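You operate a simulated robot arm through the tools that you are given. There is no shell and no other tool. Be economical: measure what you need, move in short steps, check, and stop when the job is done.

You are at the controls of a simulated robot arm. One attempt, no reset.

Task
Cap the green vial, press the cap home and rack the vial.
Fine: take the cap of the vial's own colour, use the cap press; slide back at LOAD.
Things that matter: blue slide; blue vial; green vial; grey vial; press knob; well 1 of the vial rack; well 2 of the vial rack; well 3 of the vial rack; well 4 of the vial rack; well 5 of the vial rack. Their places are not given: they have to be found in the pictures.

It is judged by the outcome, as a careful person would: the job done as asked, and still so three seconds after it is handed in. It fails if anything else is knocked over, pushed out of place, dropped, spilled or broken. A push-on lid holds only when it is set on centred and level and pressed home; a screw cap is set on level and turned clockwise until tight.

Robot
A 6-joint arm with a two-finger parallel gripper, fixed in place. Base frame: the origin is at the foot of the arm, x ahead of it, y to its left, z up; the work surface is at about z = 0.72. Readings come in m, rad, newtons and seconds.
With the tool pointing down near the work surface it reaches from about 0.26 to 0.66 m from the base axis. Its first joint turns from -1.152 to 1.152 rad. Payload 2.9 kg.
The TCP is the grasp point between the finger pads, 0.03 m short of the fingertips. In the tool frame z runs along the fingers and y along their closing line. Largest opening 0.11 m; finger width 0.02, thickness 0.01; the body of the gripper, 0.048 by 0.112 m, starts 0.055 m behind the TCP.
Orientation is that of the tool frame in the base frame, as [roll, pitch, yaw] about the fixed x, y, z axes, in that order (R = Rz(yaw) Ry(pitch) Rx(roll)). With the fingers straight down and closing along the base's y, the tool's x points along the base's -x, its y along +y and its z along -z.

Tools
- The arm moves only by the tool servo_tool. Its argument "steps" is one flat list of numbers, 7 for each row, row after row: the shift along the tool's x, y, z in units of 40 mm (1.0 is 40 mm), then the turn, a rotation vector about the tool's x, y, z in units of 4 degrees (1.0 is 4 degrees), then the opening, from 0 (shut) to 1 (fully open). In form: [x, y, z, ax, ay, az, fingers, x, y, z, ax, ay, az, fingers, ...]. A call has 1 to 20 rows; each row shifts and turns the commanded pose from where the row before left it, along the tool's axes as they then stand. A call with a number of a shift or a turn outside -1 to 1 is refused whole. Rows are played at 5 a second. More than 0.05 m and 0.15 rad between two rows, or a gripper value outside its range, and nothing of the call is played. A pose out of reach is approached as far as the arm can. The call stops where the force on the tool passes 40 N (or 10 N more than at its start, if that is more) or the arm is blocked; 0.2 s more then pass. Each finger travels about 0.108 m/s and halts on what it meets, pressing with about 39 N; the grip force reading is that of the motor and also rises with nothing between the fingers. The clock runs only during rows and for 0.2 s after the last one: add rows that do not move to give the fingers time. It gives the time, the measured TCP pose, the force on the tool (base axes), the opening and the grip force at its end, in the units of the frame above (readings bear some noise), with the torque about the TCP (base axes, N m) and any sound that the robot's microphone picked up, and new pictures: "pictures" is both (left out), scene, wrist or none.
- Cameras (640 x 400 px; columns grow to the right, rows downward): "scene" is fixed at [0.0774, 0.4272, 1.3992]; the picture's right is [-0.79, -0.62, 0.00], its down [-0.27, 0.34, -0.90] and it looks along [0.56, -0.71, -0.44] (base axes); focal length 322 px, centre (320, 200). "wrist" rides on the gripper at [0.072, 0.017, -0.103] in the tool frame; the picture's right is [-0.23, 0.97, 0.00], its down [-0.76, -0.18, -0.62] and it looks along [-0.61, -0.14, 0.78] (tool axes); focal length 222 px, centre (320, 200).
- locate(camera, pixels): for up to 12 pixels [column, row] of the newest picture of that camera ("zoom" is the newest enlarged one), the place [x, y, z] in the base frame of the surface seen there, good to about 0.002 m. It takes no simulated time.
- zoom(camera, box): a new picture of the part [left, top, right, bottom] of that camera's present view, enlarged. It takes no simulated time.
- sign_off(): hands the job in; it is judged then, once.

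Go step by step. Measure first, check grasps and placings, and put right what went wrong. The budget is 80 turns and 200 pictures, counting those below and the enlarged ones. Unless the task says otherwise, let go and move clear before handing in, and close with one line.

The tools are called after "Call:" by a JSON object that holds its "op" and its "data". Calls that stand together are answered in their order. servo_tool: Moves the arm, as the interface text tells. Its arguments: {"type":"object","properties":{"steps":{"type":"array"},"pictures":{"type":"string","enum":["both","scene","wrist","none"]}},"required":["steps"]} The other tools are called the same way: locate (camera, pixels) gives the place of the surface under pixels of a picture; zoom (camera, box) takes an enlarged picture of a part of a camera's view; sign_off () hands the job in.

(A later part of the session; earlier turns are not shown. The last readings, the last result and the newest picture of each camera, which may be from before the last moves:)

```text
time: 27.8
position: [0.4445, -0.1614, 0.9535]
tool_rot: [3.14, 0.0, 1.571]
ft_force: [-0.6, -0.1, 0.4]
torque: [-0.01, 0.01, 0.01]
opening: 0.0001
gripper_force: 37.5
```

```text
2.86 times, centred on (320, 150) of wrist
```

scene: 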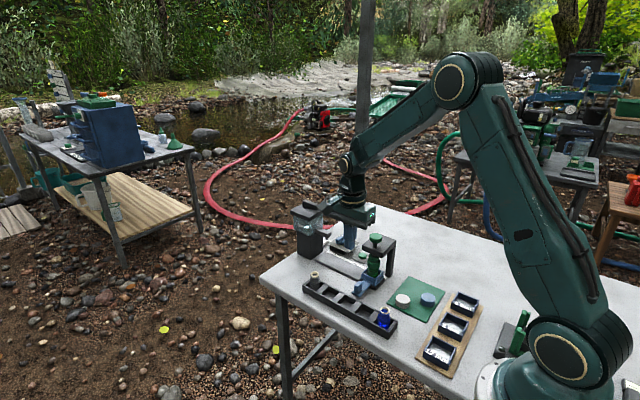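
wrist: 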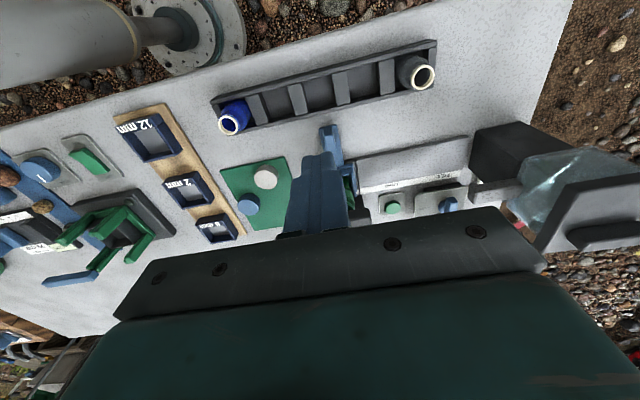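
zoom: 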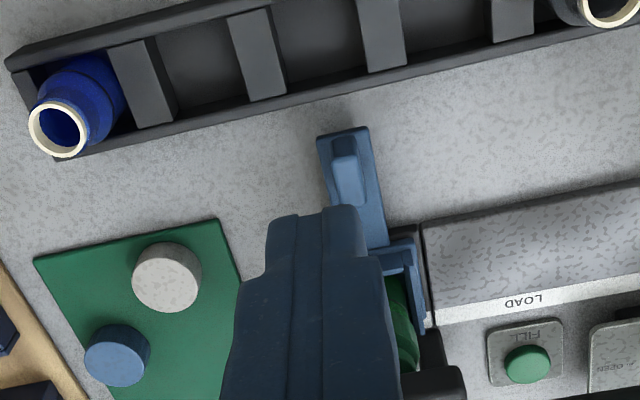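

Call:
{"op": "zoom", "data": {"camera": "scene", "box": [355, 245, 395, 275]}}

Call:
{"op": "locate", "data": {"camera": "scene", "pixels": [[369, 264], [373.7, 266], [378.5, 264], [374, 258.5], [370, 257.5], [378, 257.5], [375, 234]]}}

Call:
{"op": "locate", "data": {"camera": "wrist", "pixels": [[328, 140], [326, 132], [330, 148], [335, 140]]}}

```text
13.33 times, centred on (375, 260) of scene
```

zoom: 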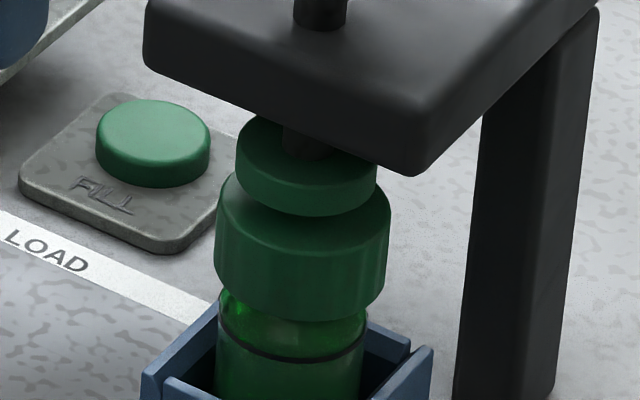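

```text
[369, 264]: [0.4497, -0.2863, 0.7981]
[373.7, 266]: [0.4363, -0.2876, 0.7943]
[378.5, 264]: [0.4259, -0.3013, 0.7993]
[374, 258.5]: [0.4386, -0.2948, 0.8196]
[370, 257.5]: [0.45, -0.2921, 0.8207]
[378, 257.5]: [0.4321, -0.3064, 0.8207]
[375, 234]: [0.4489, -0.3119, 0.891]
```

```text
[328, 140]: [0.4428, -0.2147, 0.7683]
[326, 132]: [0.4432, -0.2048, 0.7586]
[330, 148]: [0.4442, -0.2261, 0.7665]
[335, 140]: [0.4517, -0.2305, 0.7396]
```

Cap sits centred under the plunger pad (pad centre col 307 vs cap 303 in the enlargement). Next, closed fingers go over the knob at (0.444, -0.304, 0.892).

Call:
{"op": "servo_tool", "data": {"steps": [-0.9, 0, 0, 0, 0, 0, 0, -0.9, 0, 0, 0, 0, 0, 0, -0.9, 0, 0, 0, 0, 0, 0, -0.87, 0, 0, 0, 0, 0, 0, 0, 0, 0.6, 0, 0, 0, 0, 0, 0, 0, 0, 0, 0, 0]}}

Call:
{"op": "zoom", "data": {"camera": "scene", "box": [330, 205, 410, 265]}}

Call:
{"op": "zoom", "data": {"camera": "wrist", "box": [240, 80, 400, 220]}}

```text
time: 29.2
position: [0.4454, -0.3047, 0.9291]
tool_rot: [3.142, 0.0, 1.572]
ft_force: [0.1, 0.2, 0.6]
torque: [-0.02, 0.0, 0.01]
opening: 0.0
gripper_force: 37.7
```

scene: 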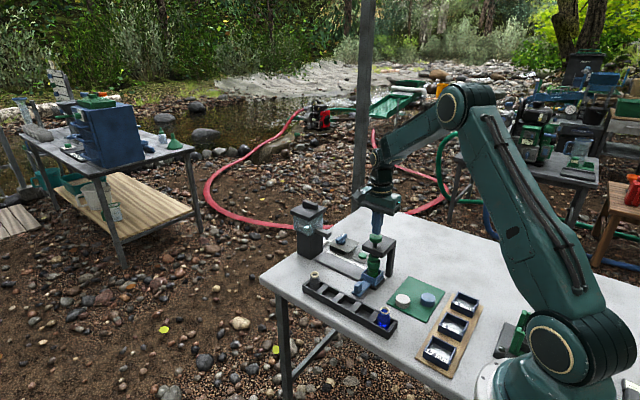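
wrist: 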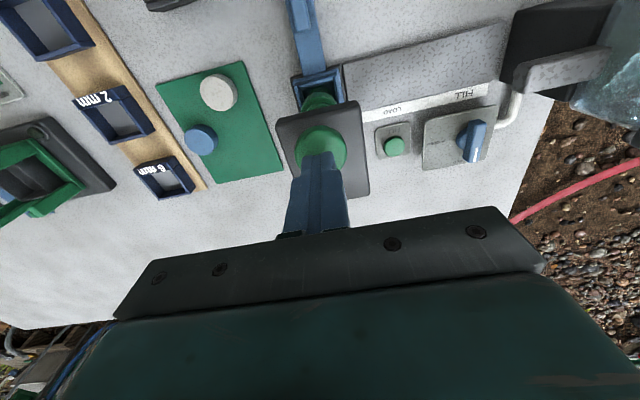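

```text
6.67 times, centred on (370, 235) of scene
```

zoom: 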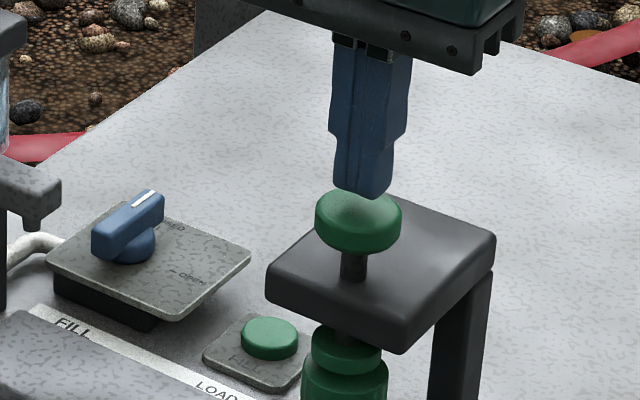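

```text
2.86 times, centred on (320, 150) of wrist
```

zoom: 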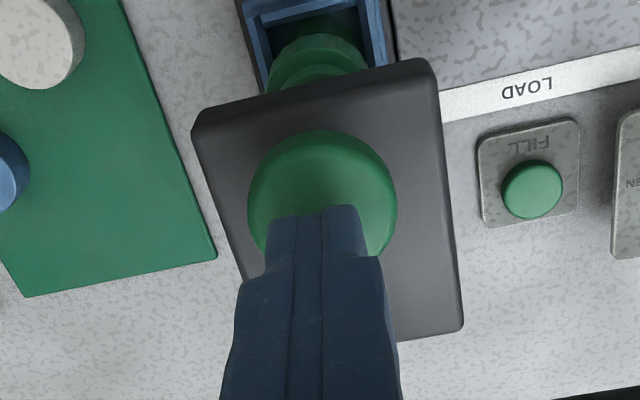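

Fingers are above the knob. I'll nudge 2 mm toward +y and press down slowly, letting the force stop limit it.

Call:
{"op": "servo_tool", "data": {"steps": [0.05, 0, 0.1, 0, 0, 0, 0, 0, 0, 0.1, 0, 0, 0, 0, 0, 0, 0.08, 0, 0, 0, 0, 0, 0, 0.08, 0, 0, 0, 0, 0, 0, 0.05, 0, 0, 0, 0, 0, 0, 0.05, 0, 0, 0, 0, 0, 0, 0.05, 0, 0, 0, 0, 0, 0, 0.05, 0, 0, 0, 0, 0, 0, 0.05, 0, 0, 0, 0, 0, 0, 0.05, 0, 0, 0, 0, 0, 0, 0.05, 0, 0, 0, 0], "pictures": "scene"}}

Call:
{"op": "zoom", "data": {"camera": "scene", "box": [330, 215, 410, 275]}}

```text
time: 31.3
position: [0.4454, -0.3019, 0.9077]
tool_rot: [3.135, 0.005, 1.571]
ft_force: [-3.9, 2.7, 9.5]
torque: [0.16, 0.14, 0.02]
opening: 0.0
gripper_force: 38.0
heard: click, snap
stopped in row 10: the force on the tool passed its limit at 43 N (the readings are from after the stop); the commanded pose is now the measured one
```

scene: 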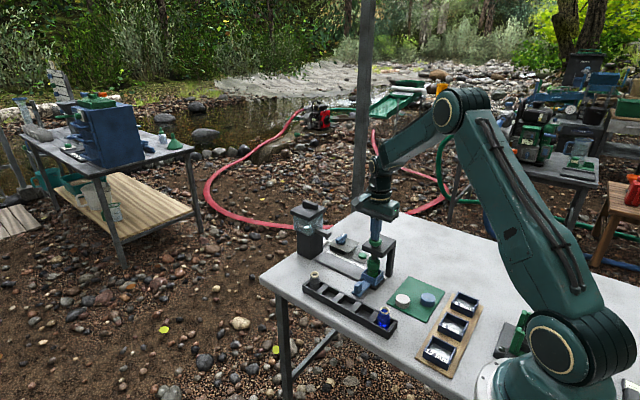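

```text
6.67 times, centred on (370, 245) of scene
```

zoom: 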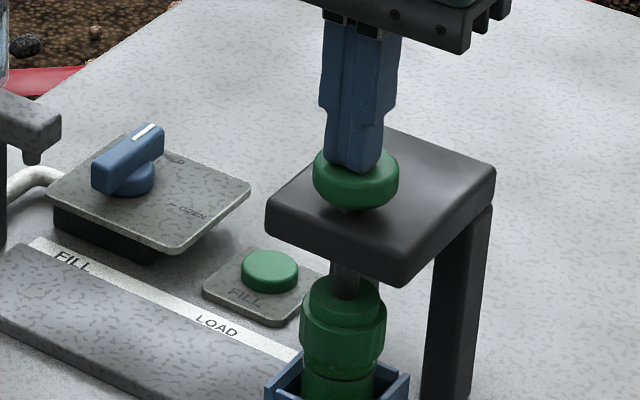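

A click and a snap were heard: the cap snapped on. I'll rise and move aside to inspect.

Call:
{"op": "servo_tool", "data": {"steps": [0, 0, -0.2, 0, 0, 0, 0, 0, 0, -0.5, 0, 0, 0, 0, 0, 0, -0.7, 0, 0, 0, 0, 0.9, 0, 0, 0, 0, 0, 0, 0.9, 0, 0, 0, 0, 0, 0.1, 0.9, 0, 0, 0, 0, 0, 0.3, 0, 0, 0, 0, 0, 0, 0.45]}}

Call:
{"op": "zoom", "data": {"camera": "scene", "box": [340, 230, 400, 275]}}

Call:
{"op": "locate", "data": {"camera": "scene", "pixels": [[369, 264], [373.7, 266], [378.5, 264], [374, 258.5], [374, 260.5], [375, 234]]}}

```text
time: 32.9
position: [0.4455, -0.19, 0.9622]
tool_rot: [3.14, 0.003, 1.569]
ft_force: [-0.6, 0.3, -0.3]
torque: [-0.01, 0.0, 0.04]
opening: 0.0493
gripper_force: 0.0
```

scene: 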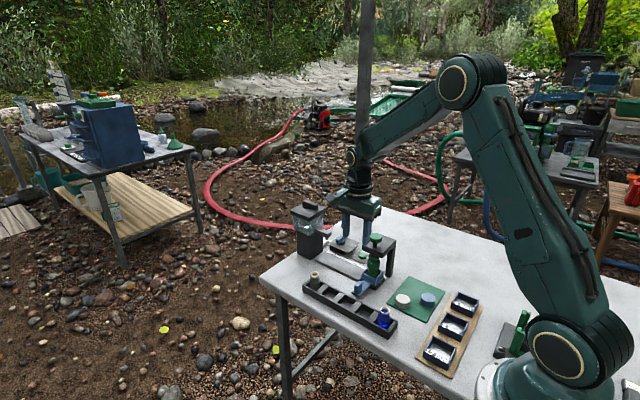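
wrist: 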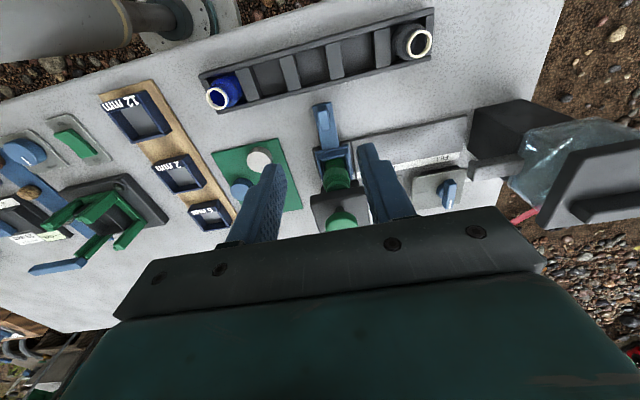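

```text
8.89 times, centred on (370, 252) of scene
```

zoom: 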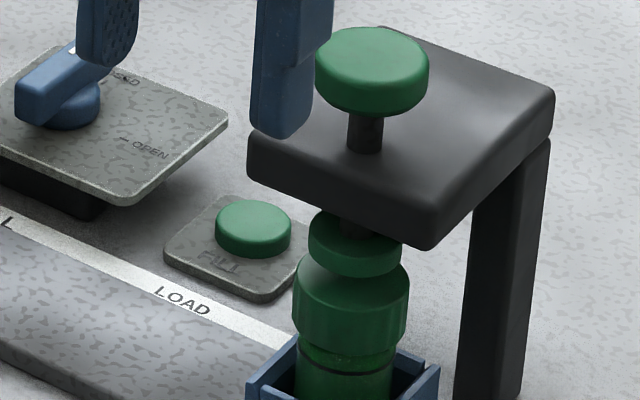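

```text
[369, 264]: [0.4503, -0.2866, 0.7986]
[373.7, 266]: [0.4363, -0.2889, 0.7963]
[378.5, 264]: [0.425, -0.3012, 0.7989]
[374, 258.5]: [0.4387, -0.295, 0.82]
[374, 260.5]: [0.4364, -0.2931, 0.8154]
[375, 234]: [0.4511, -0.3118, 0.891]
```

Call:
{"op": "zoom", "data": {"camera": "scene", "box": [355, 245, 395, 275]}}

```text
13.33 times, centred on (375, 260) of scene
```

zoom: 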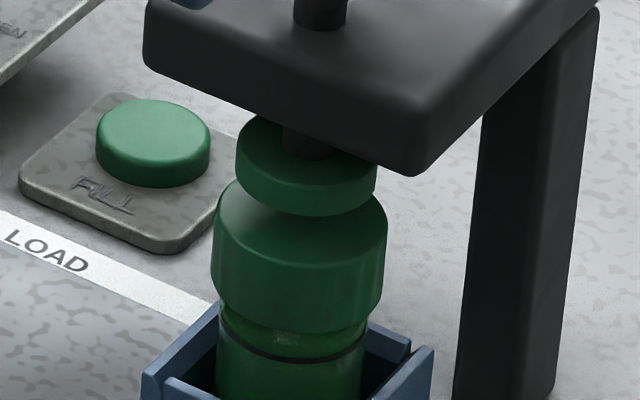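

The cap is about 2 mm lower now, so it snapped. I'll press a second time to confirm it is firmly bottomed.

Call:
{"op": "servo_tool", "data": {"steps": [-0.95, 0, 0, 0, 0, 0, 0, -0.95, 0, 0, 0, 0, 0, 0, -0.9, 0, 0, 0, 0, 0, 0, 0, 0, 0.5, 0, 0, 0, 0, 0, 0, 0.4, 0, 0, 0, 0, 0, 0, 0.1, 0, 0, 0, 0, 0, 0, 0.1, 0, 0, 0, 0, 0, 0, 0.1, 0, 0, 0, 0, 0, 0, 0.05, 0, 0, 0, 0, 0, 0, 0.05, 0, 0, 0, 0, 0, 0, 0.05, 0, 0, 0, 0, 0, 0, 0.04, 0, 0, 0, 0, 0, 0, 0.04, 0, 0, 0, 0, 0, 0, 0.04, 0, 0, 0, 0, 0, 0, 0.04, 0, 0, 0, 0, 0, 0, 0.04, 0, 0, 0, 0], "pictures": "none"}}

```text
time: 36.1
position: [0.4477, -0.3076, 0.9085]
tool_rot: [3.134, 0.005, 1.57]
ft_force: [-4.4, 2.8, 9.8]
torque: [0.2, 0.15, 0.03]
opening: 0.0001
gripper_force: 37.5
heard: click
stopped in row 15: the force on the tool passed its limit at 43 N (the readings are from after the stop); the commanded pose is now the measured one
```

Only the press click this time with a firm stop at the same depth, so the cap is home. I'll rise and go over the tab.

Call:
{"op": "servo_tool", "data": {"steps": [0, 0, -0.2, 0, 0, 0, 0, 0, 0, -0.5, 0, 0, 0, 0, 0, 0, -0.7, 0, 0, 0, 0, 0.7, -0.05, 0, 0, 0, 0, 0, 0.7, -0.04, 0, 0, 0, 0, 0.2, 0.78, 0, 0, 0, 0, 0, 0.45, 0, 0, 0, 0, 0, 0, 0.45]}}

Call:
{"op": "zoom", "data": {"camera": "wrist", "box": [290, 80, 370, 150]}}

Call:
{"op": "locate", "data": {"camera": "wrist", "pixels": [[321, 96], [321, 104], [322, 112], [324, 122]]}}

```text
time: 37.7
position: [0.4433, -0.2179, 0.964]
tool_rot: [3.134, 0.005, 1.569]
ft_force: [-0.4, 0.7, -0.2]
torque: [0.01, 0.04, -0.03]
opening: 0.0496
gripper_force: 0.1
```

scene: 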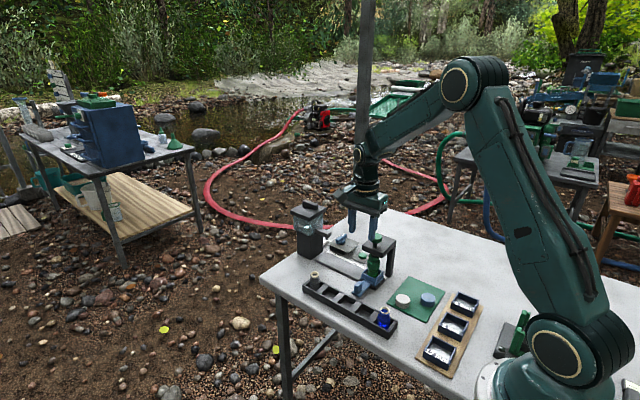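
wrist: 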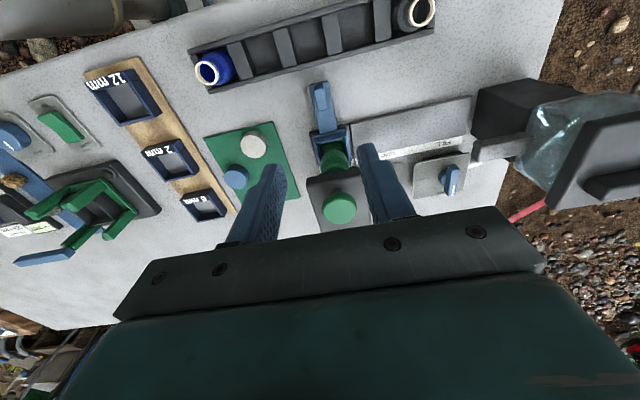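

```text
5.71 times, centred on (330, 115) of wrist
```

zoom: 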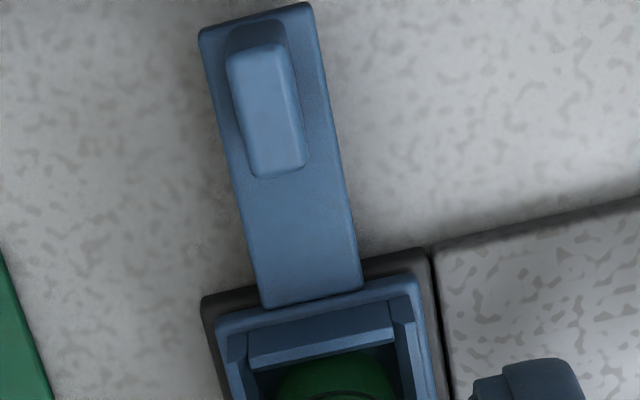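

```text
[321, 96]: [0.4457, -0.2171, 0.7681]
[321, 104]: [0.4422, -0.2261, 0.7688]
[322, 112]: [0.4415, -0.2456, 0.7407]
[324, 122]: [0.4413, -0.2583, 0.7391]
```

I'll correct the slight tilt, descend on the tab and grip.

Call:
{"op": "servo_tool", "data": {"steps": [-0.08, 0, 0.9, 0.1, 0.07, 0, 0.45, 0, 0, 0.9, 0, 0, 0, 0.45, 0, 0, 0.9, 0, 0, 0, 0.45, 0, 0, 0.9, 0, 0, 0, 0.45, 0, 0, 0.7, 0, 0, 0, 0.45, 0, 0, 0.37, 0, 0, 0, 0.45, 0, 0, 0, 0, 0, 0, 0.45, 0, 0, 0, 0, 0, 0, 0.3, 0, 0, 0, 0, 0, 0, 0.15, 0, 0, 0, 0, 0, 0, 0.05, 0, 0, 0, 0, 0, 0, 0.05], "pictures": "wrist"}}

```text
time: 40.1
position: [0.4437, -0.2217, 0.7782]
tool_rot: [3.139, 0.002, 1.571]
ft_force: [12.5, -0.5, -7.0]
torque: [-0.05, -0.11, 0.02]
opening: 0.0136
gripper_force: 45.4
```

wrist: 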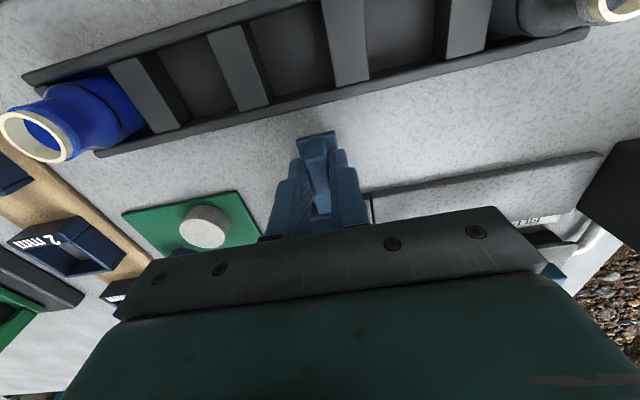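

Tab gripped. I'll slide back +x by 91 mm to LOAD.

Call:
{"op": "servo_tool", "data": {"steps": [0, 0.08, 0, 0, 0, 0, 0.05, 0, 0.15, 0, 0, 0, 0, 0.05, 0, 0.2, 0, 0, 0, 0, 0.05, 0, 0.2, 0, 0, 0, 0, 0.05, 0, 0.2, 0, 0, 0, 0, 0.05, 0, 0.2, 0, 0, 0, 0, 0.05, 0, 0.2, 0, 0, 0, 0, 0.05, 0, 0.2, 0, 0, 0, 0, 0.05, 0, 0.2, 0, 0, 0, 0, 0.05, 0, 0.2, 0, 0, 0, 0, 0.05, 0, 0.2, 0, 0, 0, 0, 0.05, 0, 0.13, 0, 0, 0, 0, 0.05, 0, 0.08, 0, 0, 0, 0, 0.05, 0, 0.04, 0, 0, 0, 0, 0.05, 0, 0, 0, 0, 0, 0, 0.05]}}

Call:
{"op": "zoom", "data": {"camera": "scene", "box": [310, 220, 410, 285]}}

```text
time: 43.3
position: [0.5354, -0.2208, 0.776]
tool_rot: [3.138, 0.003, 1.57]
ft_force: [0.1, 11.5, 23.7]
torque: [-0.05, 0.08, 0.01]
opening: 0.0134
gripper_force: 45.5
```

scene: 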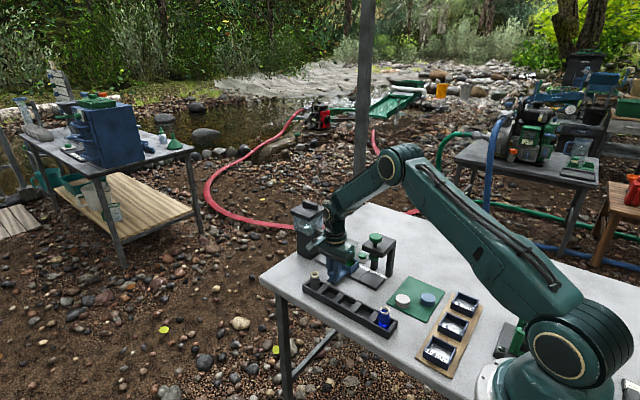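
wrist: 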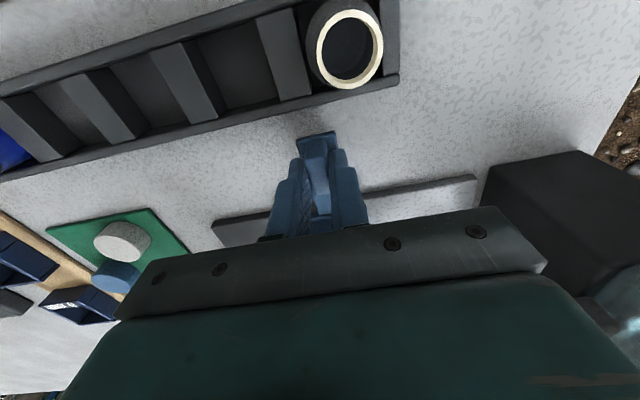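

```text
6.15 times, centred on (360, 252) of scene
```

zoom: 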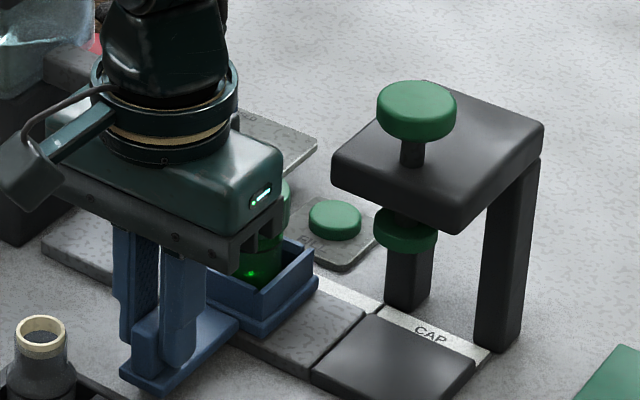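

The slide is back. I'll release the tab and rise, then check the cap and the nozzle clearance.

Call:
{"op": "servo_tool", "data": {"steps": [0, 0, 0, 0, 0, 0, 0.2, 0, 0, 0, 0, 0, 0, 0.45, 0, 0, 0, 0, 0, 0, 0.45, 0, 0, -0.3, 0, 0, 0, 0.45, 0, 0, -0.9, 0, 0, 0, 0.45, 0, 0, -0.9, 0, 0, 0, 0.45, 0, 0, -0.9, 0, 0, 0, 0.45, 0, 0, -0.9, 0, 0, 0, 0.45, 0, 0, -0.5, 0, 0, 0, 0.5, 0, 0, 0, 0, 0, 0, 0.5]}}

Call:
{"op": "zoom", "data": {"camera": "wrist", "box": [290, 90, 450, 200]}}

Call:
{"op": "zoom", "data": {"camera": "scene", "box": [310, 220, 410, 285]}}

```text
time: 45.5
position: [0.5339, -0.2234, 0.9527]
tool_rot: [-3.142, -0.001, 1.569]
ft_force: [-0.6, -0.1, 0.6]
torque: [-0.02, 0.03, 0.0]
opening: 0.0549
gripper_force: 0.1
```

scene: 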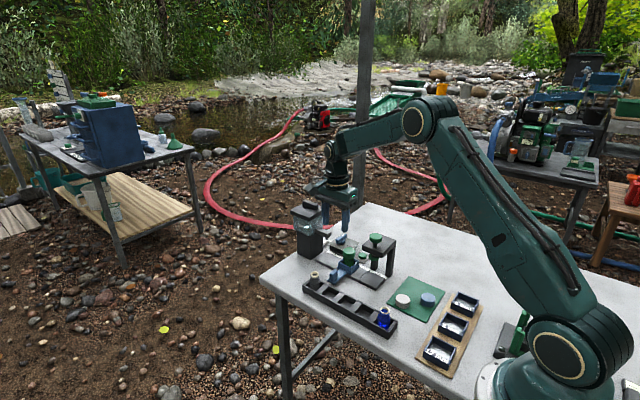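
wrist: 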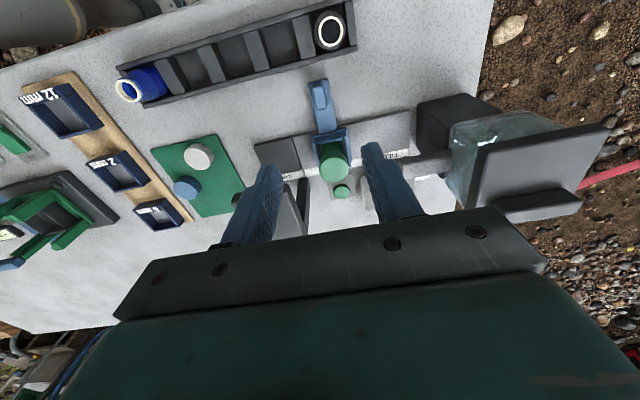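

```text
3.64 times, centred on (370, 145) of wrist
```

zoom: 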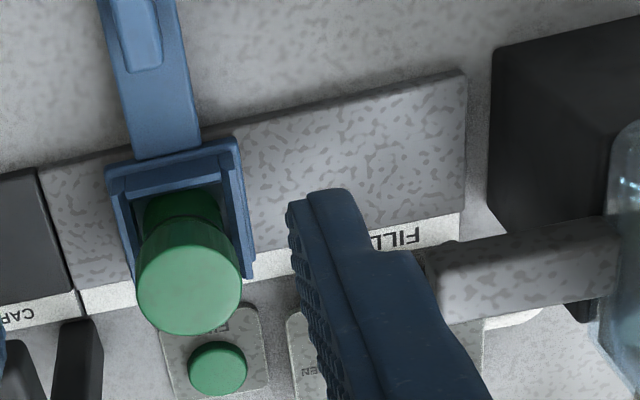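

```text
6.15 times, centred on (360, 252) of scene
```

zoom: 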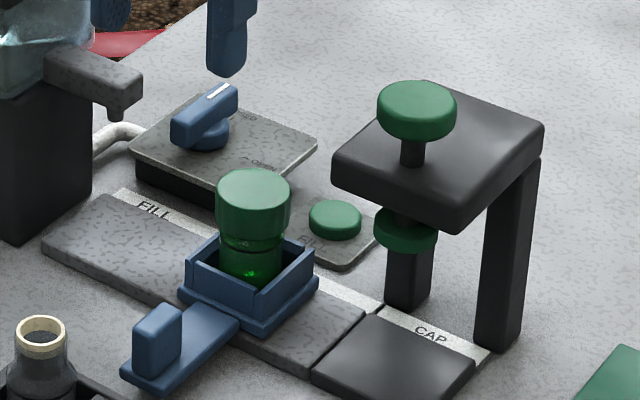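

The carrier is exactly as at the start (LOAD), and the cap is level. I'll locate the nozzle, cap and rack wells.

Call:
{"op": "locate", "data": {"camera": "scene", "pixels": [[327, 232], [331.5, 233.5], [330, 231], [349, 249], [346, 249], [352, 249], [349, 247.5]]}}

Call:
{"op": "locate", "data": {"camera": "wrist", "pixels": [[334, 159], [322, 162], [345, 162], [334, 179], [246, 57], [267, 49], [285, 45], [197, 66], [329, 32], [220, 64], [205, 90], [313, 58]]}}

Call:
{"op": "zoom", "data": {"camera": "wrist", "box": [110, 0, 370, 110]}}

```text
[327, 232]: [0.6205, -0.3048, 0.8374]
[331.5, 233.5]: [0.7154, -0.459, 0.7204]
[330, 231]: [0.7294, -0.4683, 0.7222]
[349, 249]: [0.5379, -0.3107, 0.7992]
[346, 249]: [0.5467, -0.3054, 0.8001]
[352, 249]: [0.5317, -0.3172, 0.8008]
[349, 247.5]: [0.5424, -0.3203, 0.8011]
```

```text
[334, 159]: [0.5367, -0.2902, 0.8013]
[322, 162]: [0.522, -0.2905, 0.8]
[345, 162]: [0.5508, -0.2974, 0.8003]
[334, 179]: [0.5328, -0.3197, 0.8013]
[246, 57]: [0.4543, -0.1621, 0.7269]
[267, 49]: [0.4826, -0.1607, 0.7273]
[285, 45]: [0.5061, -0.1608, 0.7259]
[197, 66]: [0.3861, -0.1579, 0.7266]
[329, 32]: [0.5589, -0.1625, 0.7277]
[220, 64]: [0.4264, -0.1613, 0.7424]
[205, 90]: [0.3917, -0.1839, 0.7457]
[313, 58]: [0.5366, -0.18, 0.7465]
```

```text
2.46 times, centred on (240, 55) of wrist
```

zoom: 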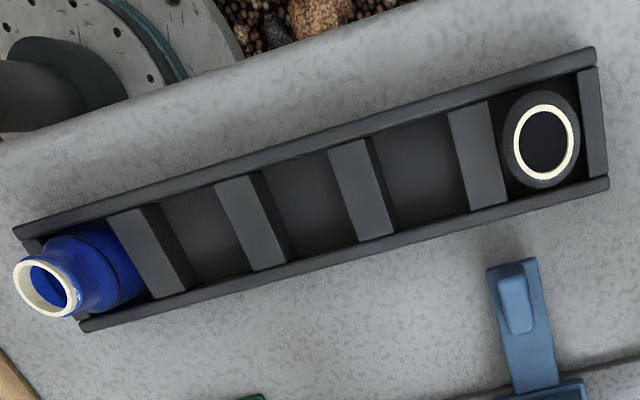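

Call:
{"op": "locate", "data": {"camera": "zoom", "pixels": [[233, 228], [262, 218], [345, 195], [375, 185], [455, 160], [485, 155], [300, 155], [335, 245], [300, 148], [342, 253], [318, 205], [152, 250]]}}

```text
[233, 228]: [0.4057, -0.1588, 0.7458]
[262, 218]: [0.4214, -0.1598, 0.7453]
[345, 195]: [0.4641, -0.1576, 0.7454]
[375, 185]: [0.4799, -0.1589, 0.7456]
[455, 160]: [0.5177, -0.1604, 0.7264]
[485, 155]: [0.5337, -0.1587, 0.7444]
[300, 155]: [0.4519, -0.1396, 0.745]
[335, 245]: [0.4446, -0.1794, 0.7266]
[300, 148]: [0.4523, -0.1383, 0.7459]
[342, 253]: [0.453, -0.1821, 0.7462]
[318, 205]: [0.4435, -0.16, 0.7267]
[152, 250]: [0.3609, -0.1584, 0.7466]
```

Cap top is now 0.8005 (seated), centre (0.536, -0.305). The middle well is centred at (0.443, -0.160), floor 0.7265. I'll move over the cap and descend to grip it.

Call:
{"op": "servo_tool", "data": {"steps": [-0.7, 0.04, 0, 0, 0, 0, 0.5, -0.7, 0, 0, 0, 0, 0, 0.5, -0.64, 0, 0, 0, 0, 0, 0.5, 0, 0, 0.9, 0, 0, 0, 0.5, 0, 0, 0.9, 0, 0, 0, 0.5, 0, 0, 0.8, 0, 0, 0, 0.5, 0, 0, 0, 0, 0, 0, 0.5]}}

Call:
{"op": "zoom", "data": {"camera": "scene", "box": [310, 210, 410, 275]}}

Call:
{"op": "zoom", "data": {"camera": "wrist", "box": [240, 80, 400, 220]}}

```text
time: 47.1
position: [0.5355, -0.3045, 0.8472]
tool_rot: [3.141, -0.001, 1.567]
ft_force: [-0.2, -0.5, 0.3]
torque: [-0.04, -0.02, 0.0]
opening: 0.0551
gripper_force: 0.0
```

scene: 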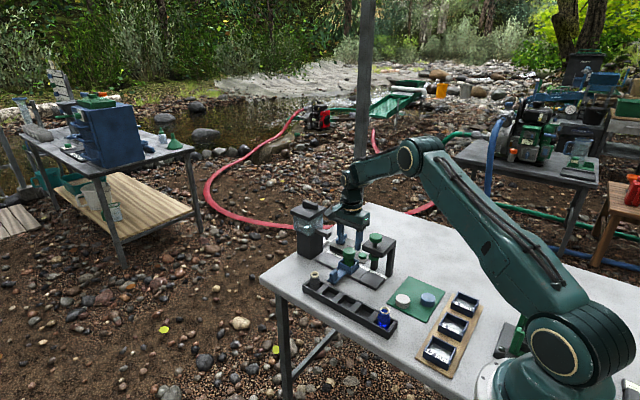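
wrist: 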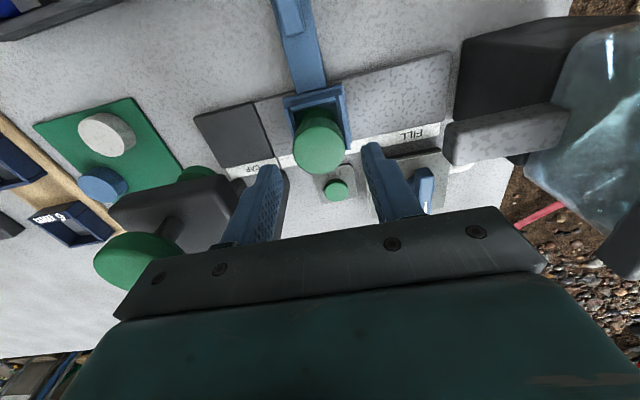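

```text
6.15 times, centred on (360, 242) of scene
```

zoom: 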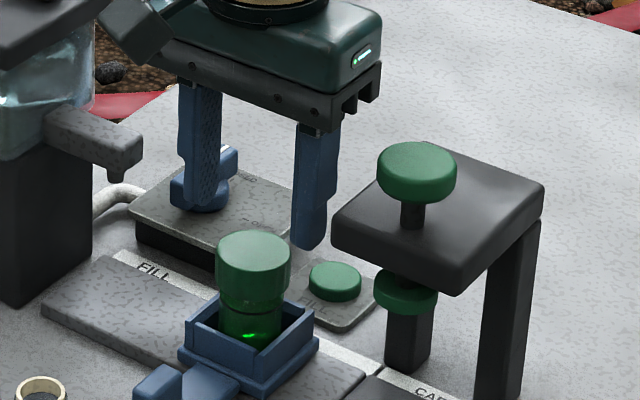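

```text
2.86 times, centred on (320, 150) of wrist
```

zoom: 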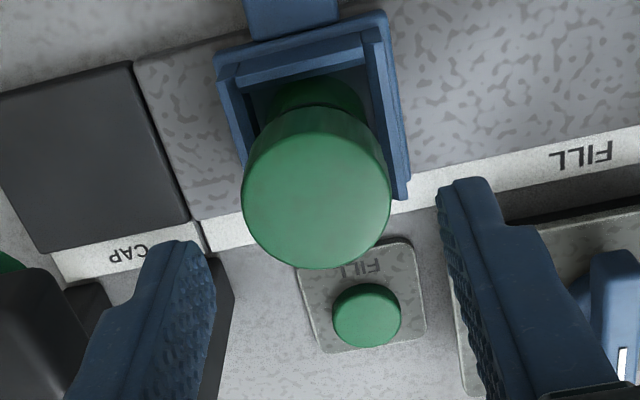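

Call:
{"op": "servo_tool", "data": {"steps": [0, 0, 0.4, 0, 0, 0, 0.5, 0, 0, 0.4, 0, 0, 0, 0.5, 0, 0, 0, 0, 0, 0, 0.5, 0, 0, 0, 0, 0, 0, 0.35, 0, 0, 0, 0, 0, 0, 0.2, 0, 0, 0, 0, 0, 0, 0.1, 0, 0, 0, 0, 0, 0, 0.1]}}

Call:
{"op": "zoom", "data": {"camera": "scene", "box": [310, 210, 410, 275]}}

```text
time: 48.7
position: [0.5358, -0.3054, 0.8155]
tool_rot: [-3.141, 0.0, 1.571]
ft_force: [-0.4, 0.7, 0.4]
torque: [0.0, -0.01, -0.01]
opening: 0.038
gripper_force: 39.2
```

scene: 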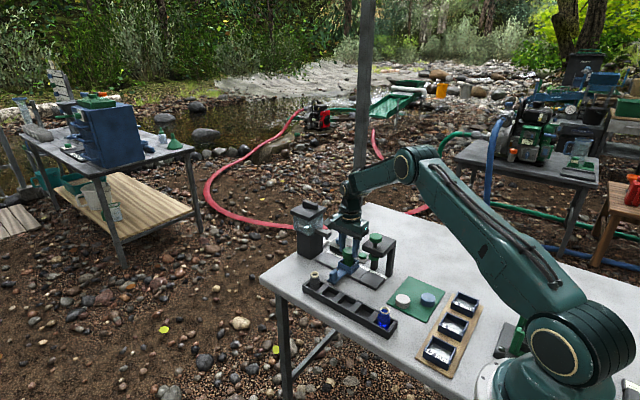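
wrist: 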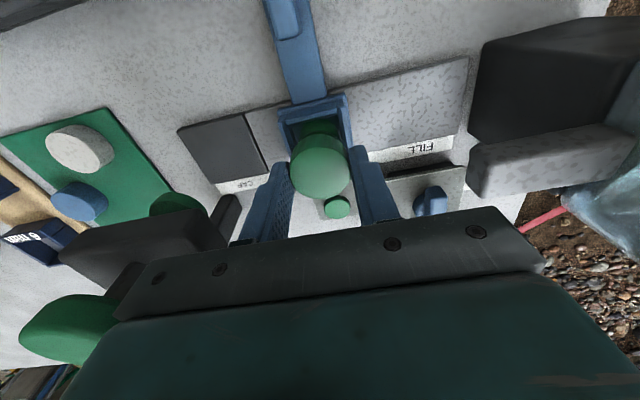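

```text
6.15 times, centred on (360, 242) of scene
```

zoom: 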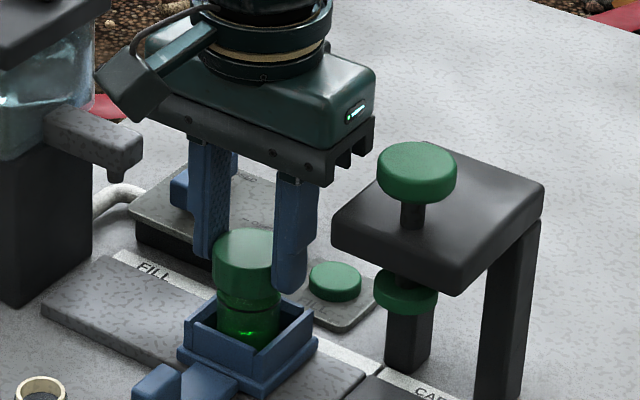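

Cap gripped (38 mm, 39 N). I'll lift straight up slowly.

Call:
{"op": "servo_tool", "data": {"steps": [0, 0, -0.2, 0, 0, 0, 0.1, 0, 0, -0.4, 0, 0, 0, 0.1, 0, 0, -0.6, 0, 0, 0, 0.1, 0, 0, -0.8, 0, 0, 0, 0.1, 0, 0, -0.8, 0, 0, 0, 0.1, 0, 0, -0.6, 0, 0, 0, 0.1, 0, 0, -0.3, 0, 0, 0, 0.1, 0, 0, 0, 0, 0, 0, 0.1]}}

Call:
{"op": "zoom", "data": {"camera": "scene", "box": [310, 190, 410, 275]}}

```text
time: 50.5
position: [0.5351, -0.3045, 0.9651]
tool_rot: [-3.141, -0.001, 1.569]
ft_force: [-0.7, 0.1, 0.3]
torque: [0.03, -0.01, 0.02]
opening: 0.0379
gripper_force: 38.8
```

scene: 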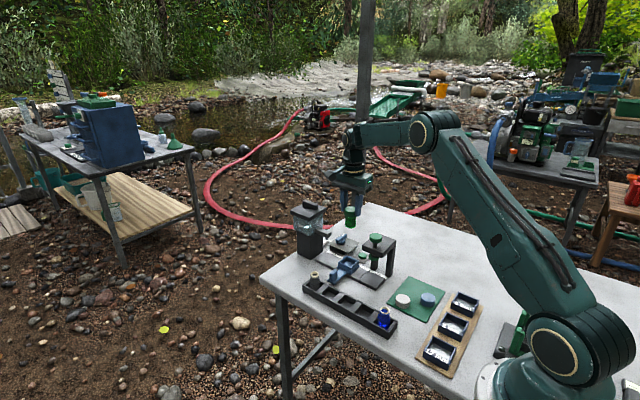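
wrist: 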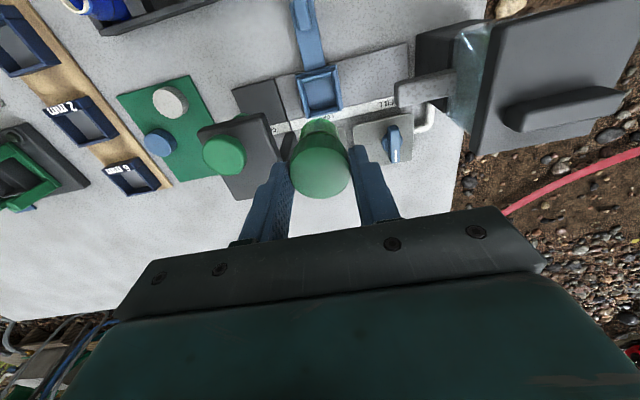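

```text
4.71 times, centred on (360, 232) of scene
```

zoom: 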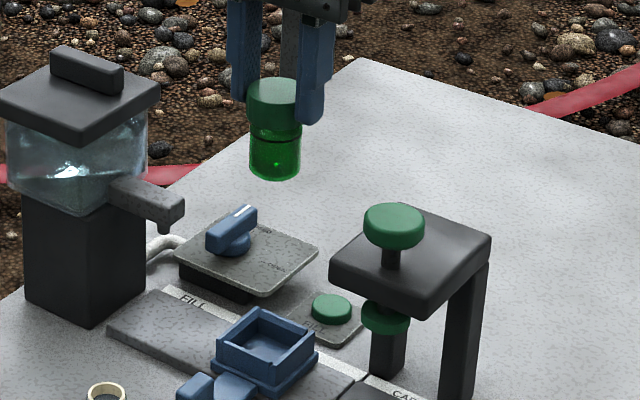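

The capped vial is lifted and the slide stayed. I'll move it over the middle well at (0.443, -0.160).

Call:
{"op": "locate", "data": {"camera": "scene", "pixels": [[350.4, 227], [350.4, 224], [350, 209], [350.4, 228]]}}

Call:
{"op": "servo_tool", "data": {"steps": [0.9, 0, 0, 0, 0, 0, 0.1, 0.9, 0, 0, 0, 0, 0, 0.1, 0.6, -0.6, 0, 0, 0, 0, 0.1, 0.6, -0.7, 0, 0, 0, 0, 0.1, 0.6, -0.7, 0, 0, 0, 0, 0.1, 0, -0.3, 0, 0, 0, 0, 0.1, 0, 0, 0.8, 0, 0, 0, 0.1, 0, 0, 0.4, 0, 0, 0, 0.1, 0, 0, 0, 0, 0, 0, 0.1]}}

Call:
{"op": "zoom", "data": {"camera": "scene", "box": [310, 220, 420, 325]}}

Call:
{"op": "zoom", "data": {"camera": "wrist", "box": [200, 60, 420, 220]}}

```text
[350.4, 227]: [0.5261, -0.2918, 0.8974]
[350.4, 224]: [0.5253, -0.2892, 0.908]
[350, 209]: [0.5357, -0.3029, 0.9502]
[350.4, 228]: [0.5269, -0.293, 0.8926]
```

```text
time: 52.5
position: [0.4432, -0.1597, 0.9152]
tool_rot: [-3.141, 0.0, 1.57]
ft_force: [-0.8, -0.1, -1.4]
torque: [0.02, -0.02, 0.01]
opening: 0.0377
gripper_force: 38.9
```

scene: 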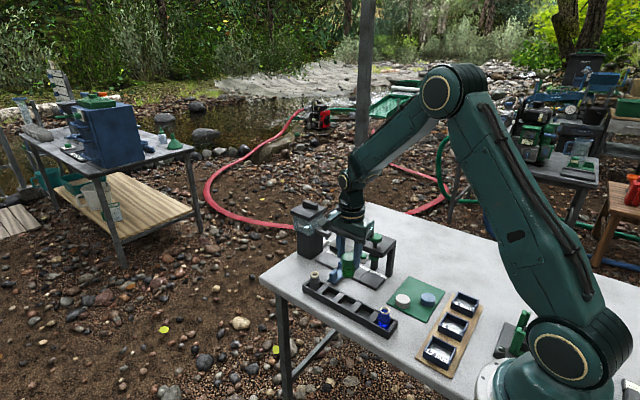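
wrist: 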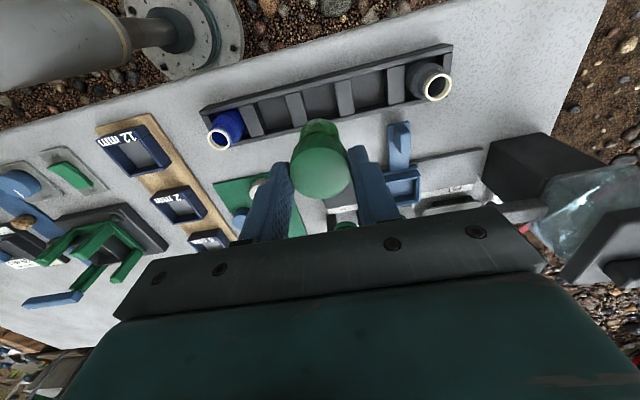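

```text
3.81 times, centred on (365, 272) of scene
```

zoom: 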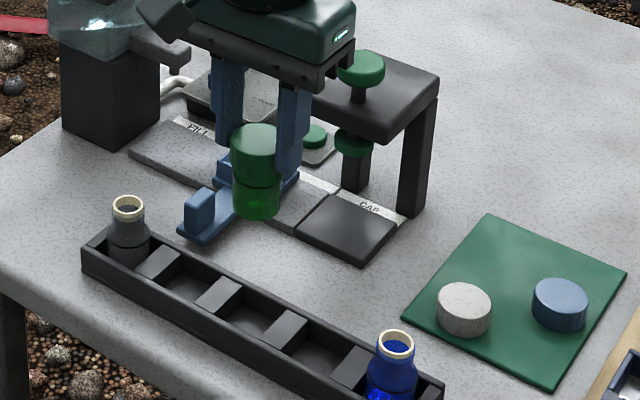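

```text
2.50 times, centred on (310, 140) of wrist
```

zoom: 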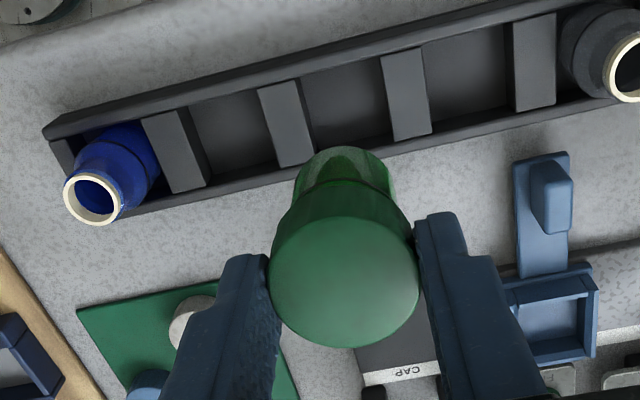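

Call:
{"op": "locate", "data": {"camera": "zoom", "pixels": [[270, 120], [303, 115], [392, 90], [425, 85], [350, 62], [400, 138], [345, 75], [335, 97], [455, 128], [330, 85]]}}

Call:
{"op": "locate", "data": {"camera": "scene", "pixels": [[347, 276], [363, 281], [379, 292], [369, 292.5], [356, 288], [378, 284]]}}

```text
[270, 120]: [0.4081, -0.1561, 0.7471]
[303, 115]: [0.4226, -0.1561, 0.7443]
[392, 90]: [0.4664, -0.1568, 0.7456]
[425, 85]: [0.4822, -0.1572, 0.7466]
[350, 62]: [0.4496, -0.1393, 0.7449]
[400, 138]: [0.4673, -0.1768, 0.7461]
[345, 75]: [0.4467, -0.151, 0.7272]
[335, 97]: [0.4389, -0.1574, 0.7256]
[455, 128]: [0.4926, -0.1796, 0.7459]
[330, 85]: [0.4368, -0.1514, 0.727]
```

```text
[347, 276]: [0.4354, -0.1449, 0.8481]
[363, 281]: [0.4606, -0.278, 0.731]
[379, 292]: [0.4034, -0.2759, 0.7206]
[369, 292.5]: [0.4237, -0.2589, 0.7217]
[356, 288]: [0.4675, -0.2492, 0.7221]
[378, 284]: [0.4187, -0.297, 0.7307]
```

The well is centred at about (0.444, -0.160) and the vial hangs straight. I'll descend to just above the floor in stages.

Call:
{"op": "servo_tool", "data": {"steps": [0, 0.02, 0.5, 0, 0, 0, 0.1, 0, 0, 0.6, 0, 0, 0, 0.1, 0, 0, 0.5, 0, 0, 0, 0.1, 0, 0, 0.3, 0, 0, 0, 0.1, 0, 0, 0.3, 0, 0, 0, 0.1, 0, 0, 0.3, 0, 0, 0, 0.1, 0, 0, 0, 0, 0, 0, 0.1]}}

Call:
{"op": "zoom", "data": {"camera": "scene", "box": [310, 240, 410, 325]}}

Call:
{"op": "zoom", "data": {"camera": "wrist", "box": [200, 60, 420, 220]}}

```text
time: 54.1
position: [0.4445, -0.1609, 0.8171]
tool_rot: [3.141, 0.0, 1.57]
ft_force: [-0.1, 0.6, -1.0]
torque: [-0.04, -0.02, -0.01]
opening: 0.0379
gripper_force: 38.9
```

scene: 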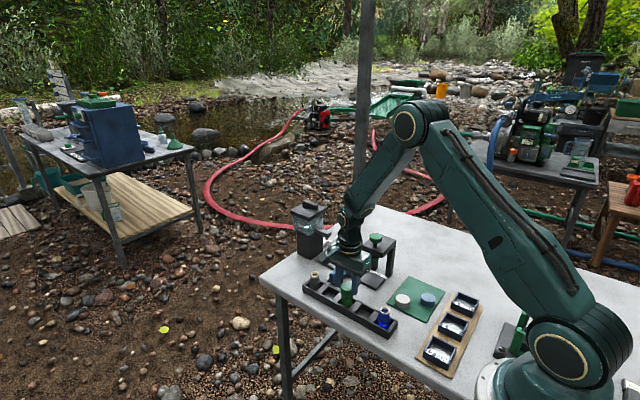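
wrist: 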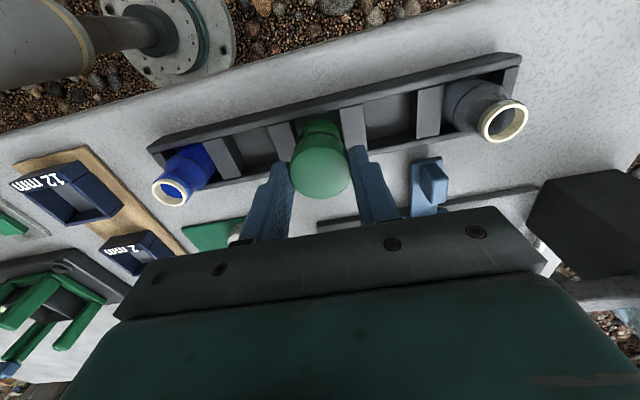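

```text
4.71 times, centred on (360, 282) of scene
```

zoom: 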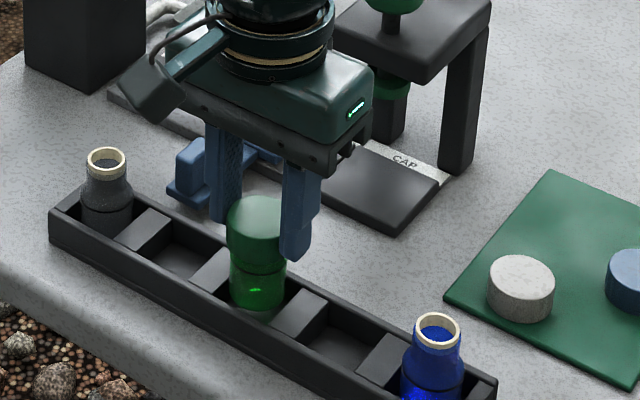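

```text
2.50 times, centred on (310, 140) of wrist
```

zoom: 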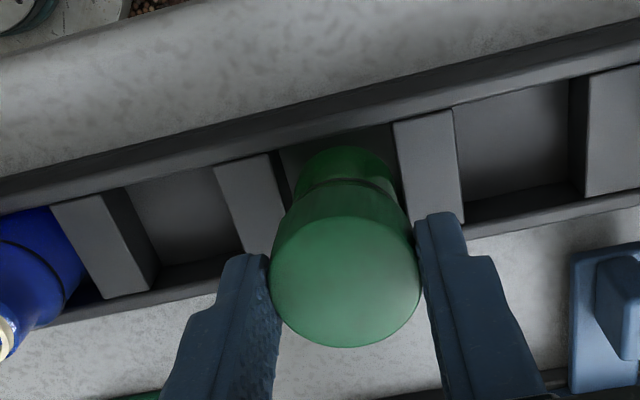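

The vial is entering the middle well, with clear margins. I'll lower the last ~16 mm.

Call:
{"op": "servo_tool", "data": {"steps": [0, 0, 0.12, 0, 0, 0, 0.1, 0, 0, 0.12, 0, 0, 0, 0.1, 0, 0, 0.1, 0, 0, 0, 0.1, 0, 0, 0, 0, 0, 0, 0.1], "pictures": "none"}}

Call:
{"op": "servo_tool", "data": {"steps": [0, 0, 0.04, 0, 0, 0, 0.1, 0, 0, 0, 0, 0, 0, 0.1], "pictures": "none"}}

Call:
{"op": "servo_tool", "data": {"steps": [0, 0, 0.03, 0, 0, 0, 0.1, 0, 0, 0, 0, 0, 0, 0.1], "pictures": "wrist"}}

```text
time: 55.1
position: [0.4458, -0.1604, 0.8038]
tool_rot: [3.141, -0.001, 1.569]
ft_force: [-0.2, -0.3, -0.6]
torque: [-0.02, 0.0, -0.01]
opening: 0.0379
gripper_force: 39.0
```

```text
time: 55.7
position: [0.4457, -0.1602, 0.8004]
tool_rot: [-3.14, 0.001, 1.569]
ft_force: [-0.3, -0.6, -0.3]
torque: [0.01, 0.04, 0.0]
opening: 0.0378
gripper_force: 39.4
```

```text
time: 56.3
position: [0.4456, -0.1615, 0.8004]
tool_rot: [3.137, 0.004, 1.568]
ft_force: [-2.7, 2.5, 19.6]
torque: [0.13, 0.18, 0.01]
opening: 0.038
gripper_force: 38.9
```

wrist: 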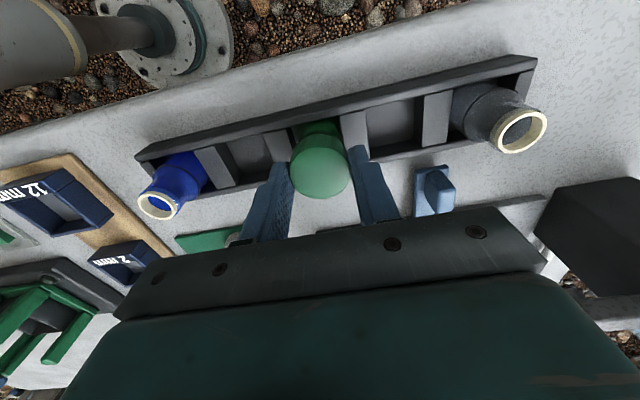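

The vial bottoms on the well floor (19.6 N). I'll relieve 0.8 mm, open and rise.

Call:
{"op": "servo_tool", "data": {"steps": [0, 0, -0.025, 0, 0, 0, 0.1, 0, 0, 0, 0, 0, 0, 0.3, 0, 0, 0, 0, 0, 0, 0.45, 0, 0, 0, 0, 0, 0, 0.5, 0, 0, 0, 0, 0, 0, 0.5, 0, 0, -0.3, 0, 0, 0, 0.5, 0, 0, -0.7, 0, 0, 0, 0.5, 0, 0, -0.9, 0, 0, 0, 0.5, 0, 0, -0.9, 0, 0, 0, 0.5, -0.9, 0, 0, 0, 0, 0, 0.5, -0.9, 0, 0, 0, 0, 0, 0.5, 0, 0, 0, 0, 0, 0, 0.5]}}

Call:
{"op": "zoom", "data": {"camera": "scene", "box": [290, 220, 410, 335]}}

Call:
{"op": "zoom", "data": {"camera": "wrist", "box": [200, 30, 420, 190]}}

```text
time: 58.9
position: [0.4421, -0.2348, 0.9144]
tool_rot: [3.141, -0.001, 1.57]
ft_force: [-1.2, 0.7, 0.1]
torque: [0.0, 0.01, -0.03]
opening: 0.055
gripper_force: 0.1
```

scene: 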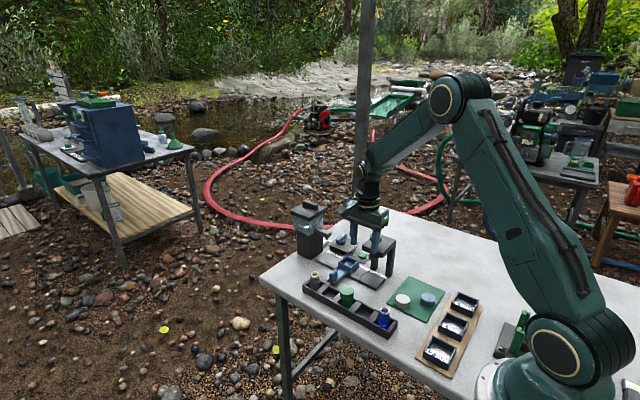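
wrist: 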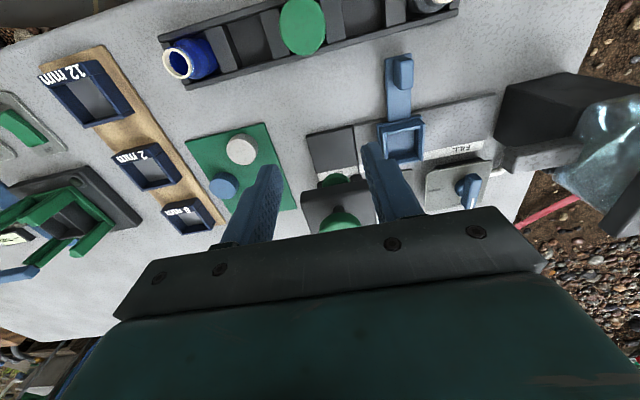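

```text
3.48 times, centred on (350, 278) of scene
```

zoom: 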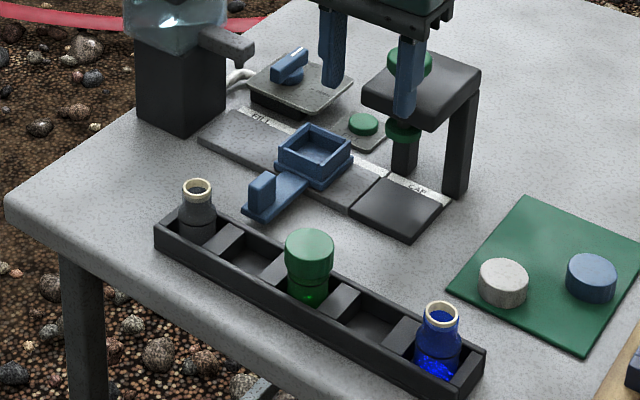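

```text
2.50 times, centred on (310, 110) of wrist
```

zoom: 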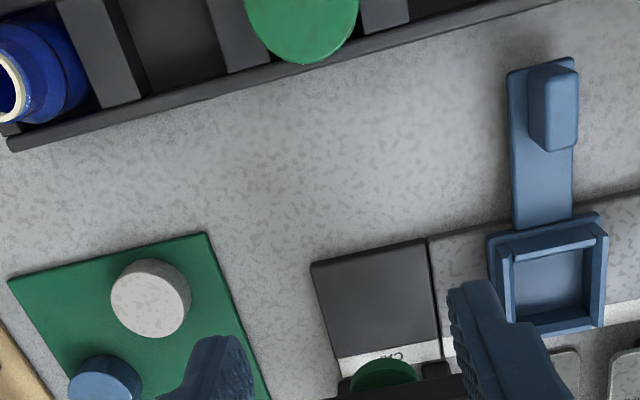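

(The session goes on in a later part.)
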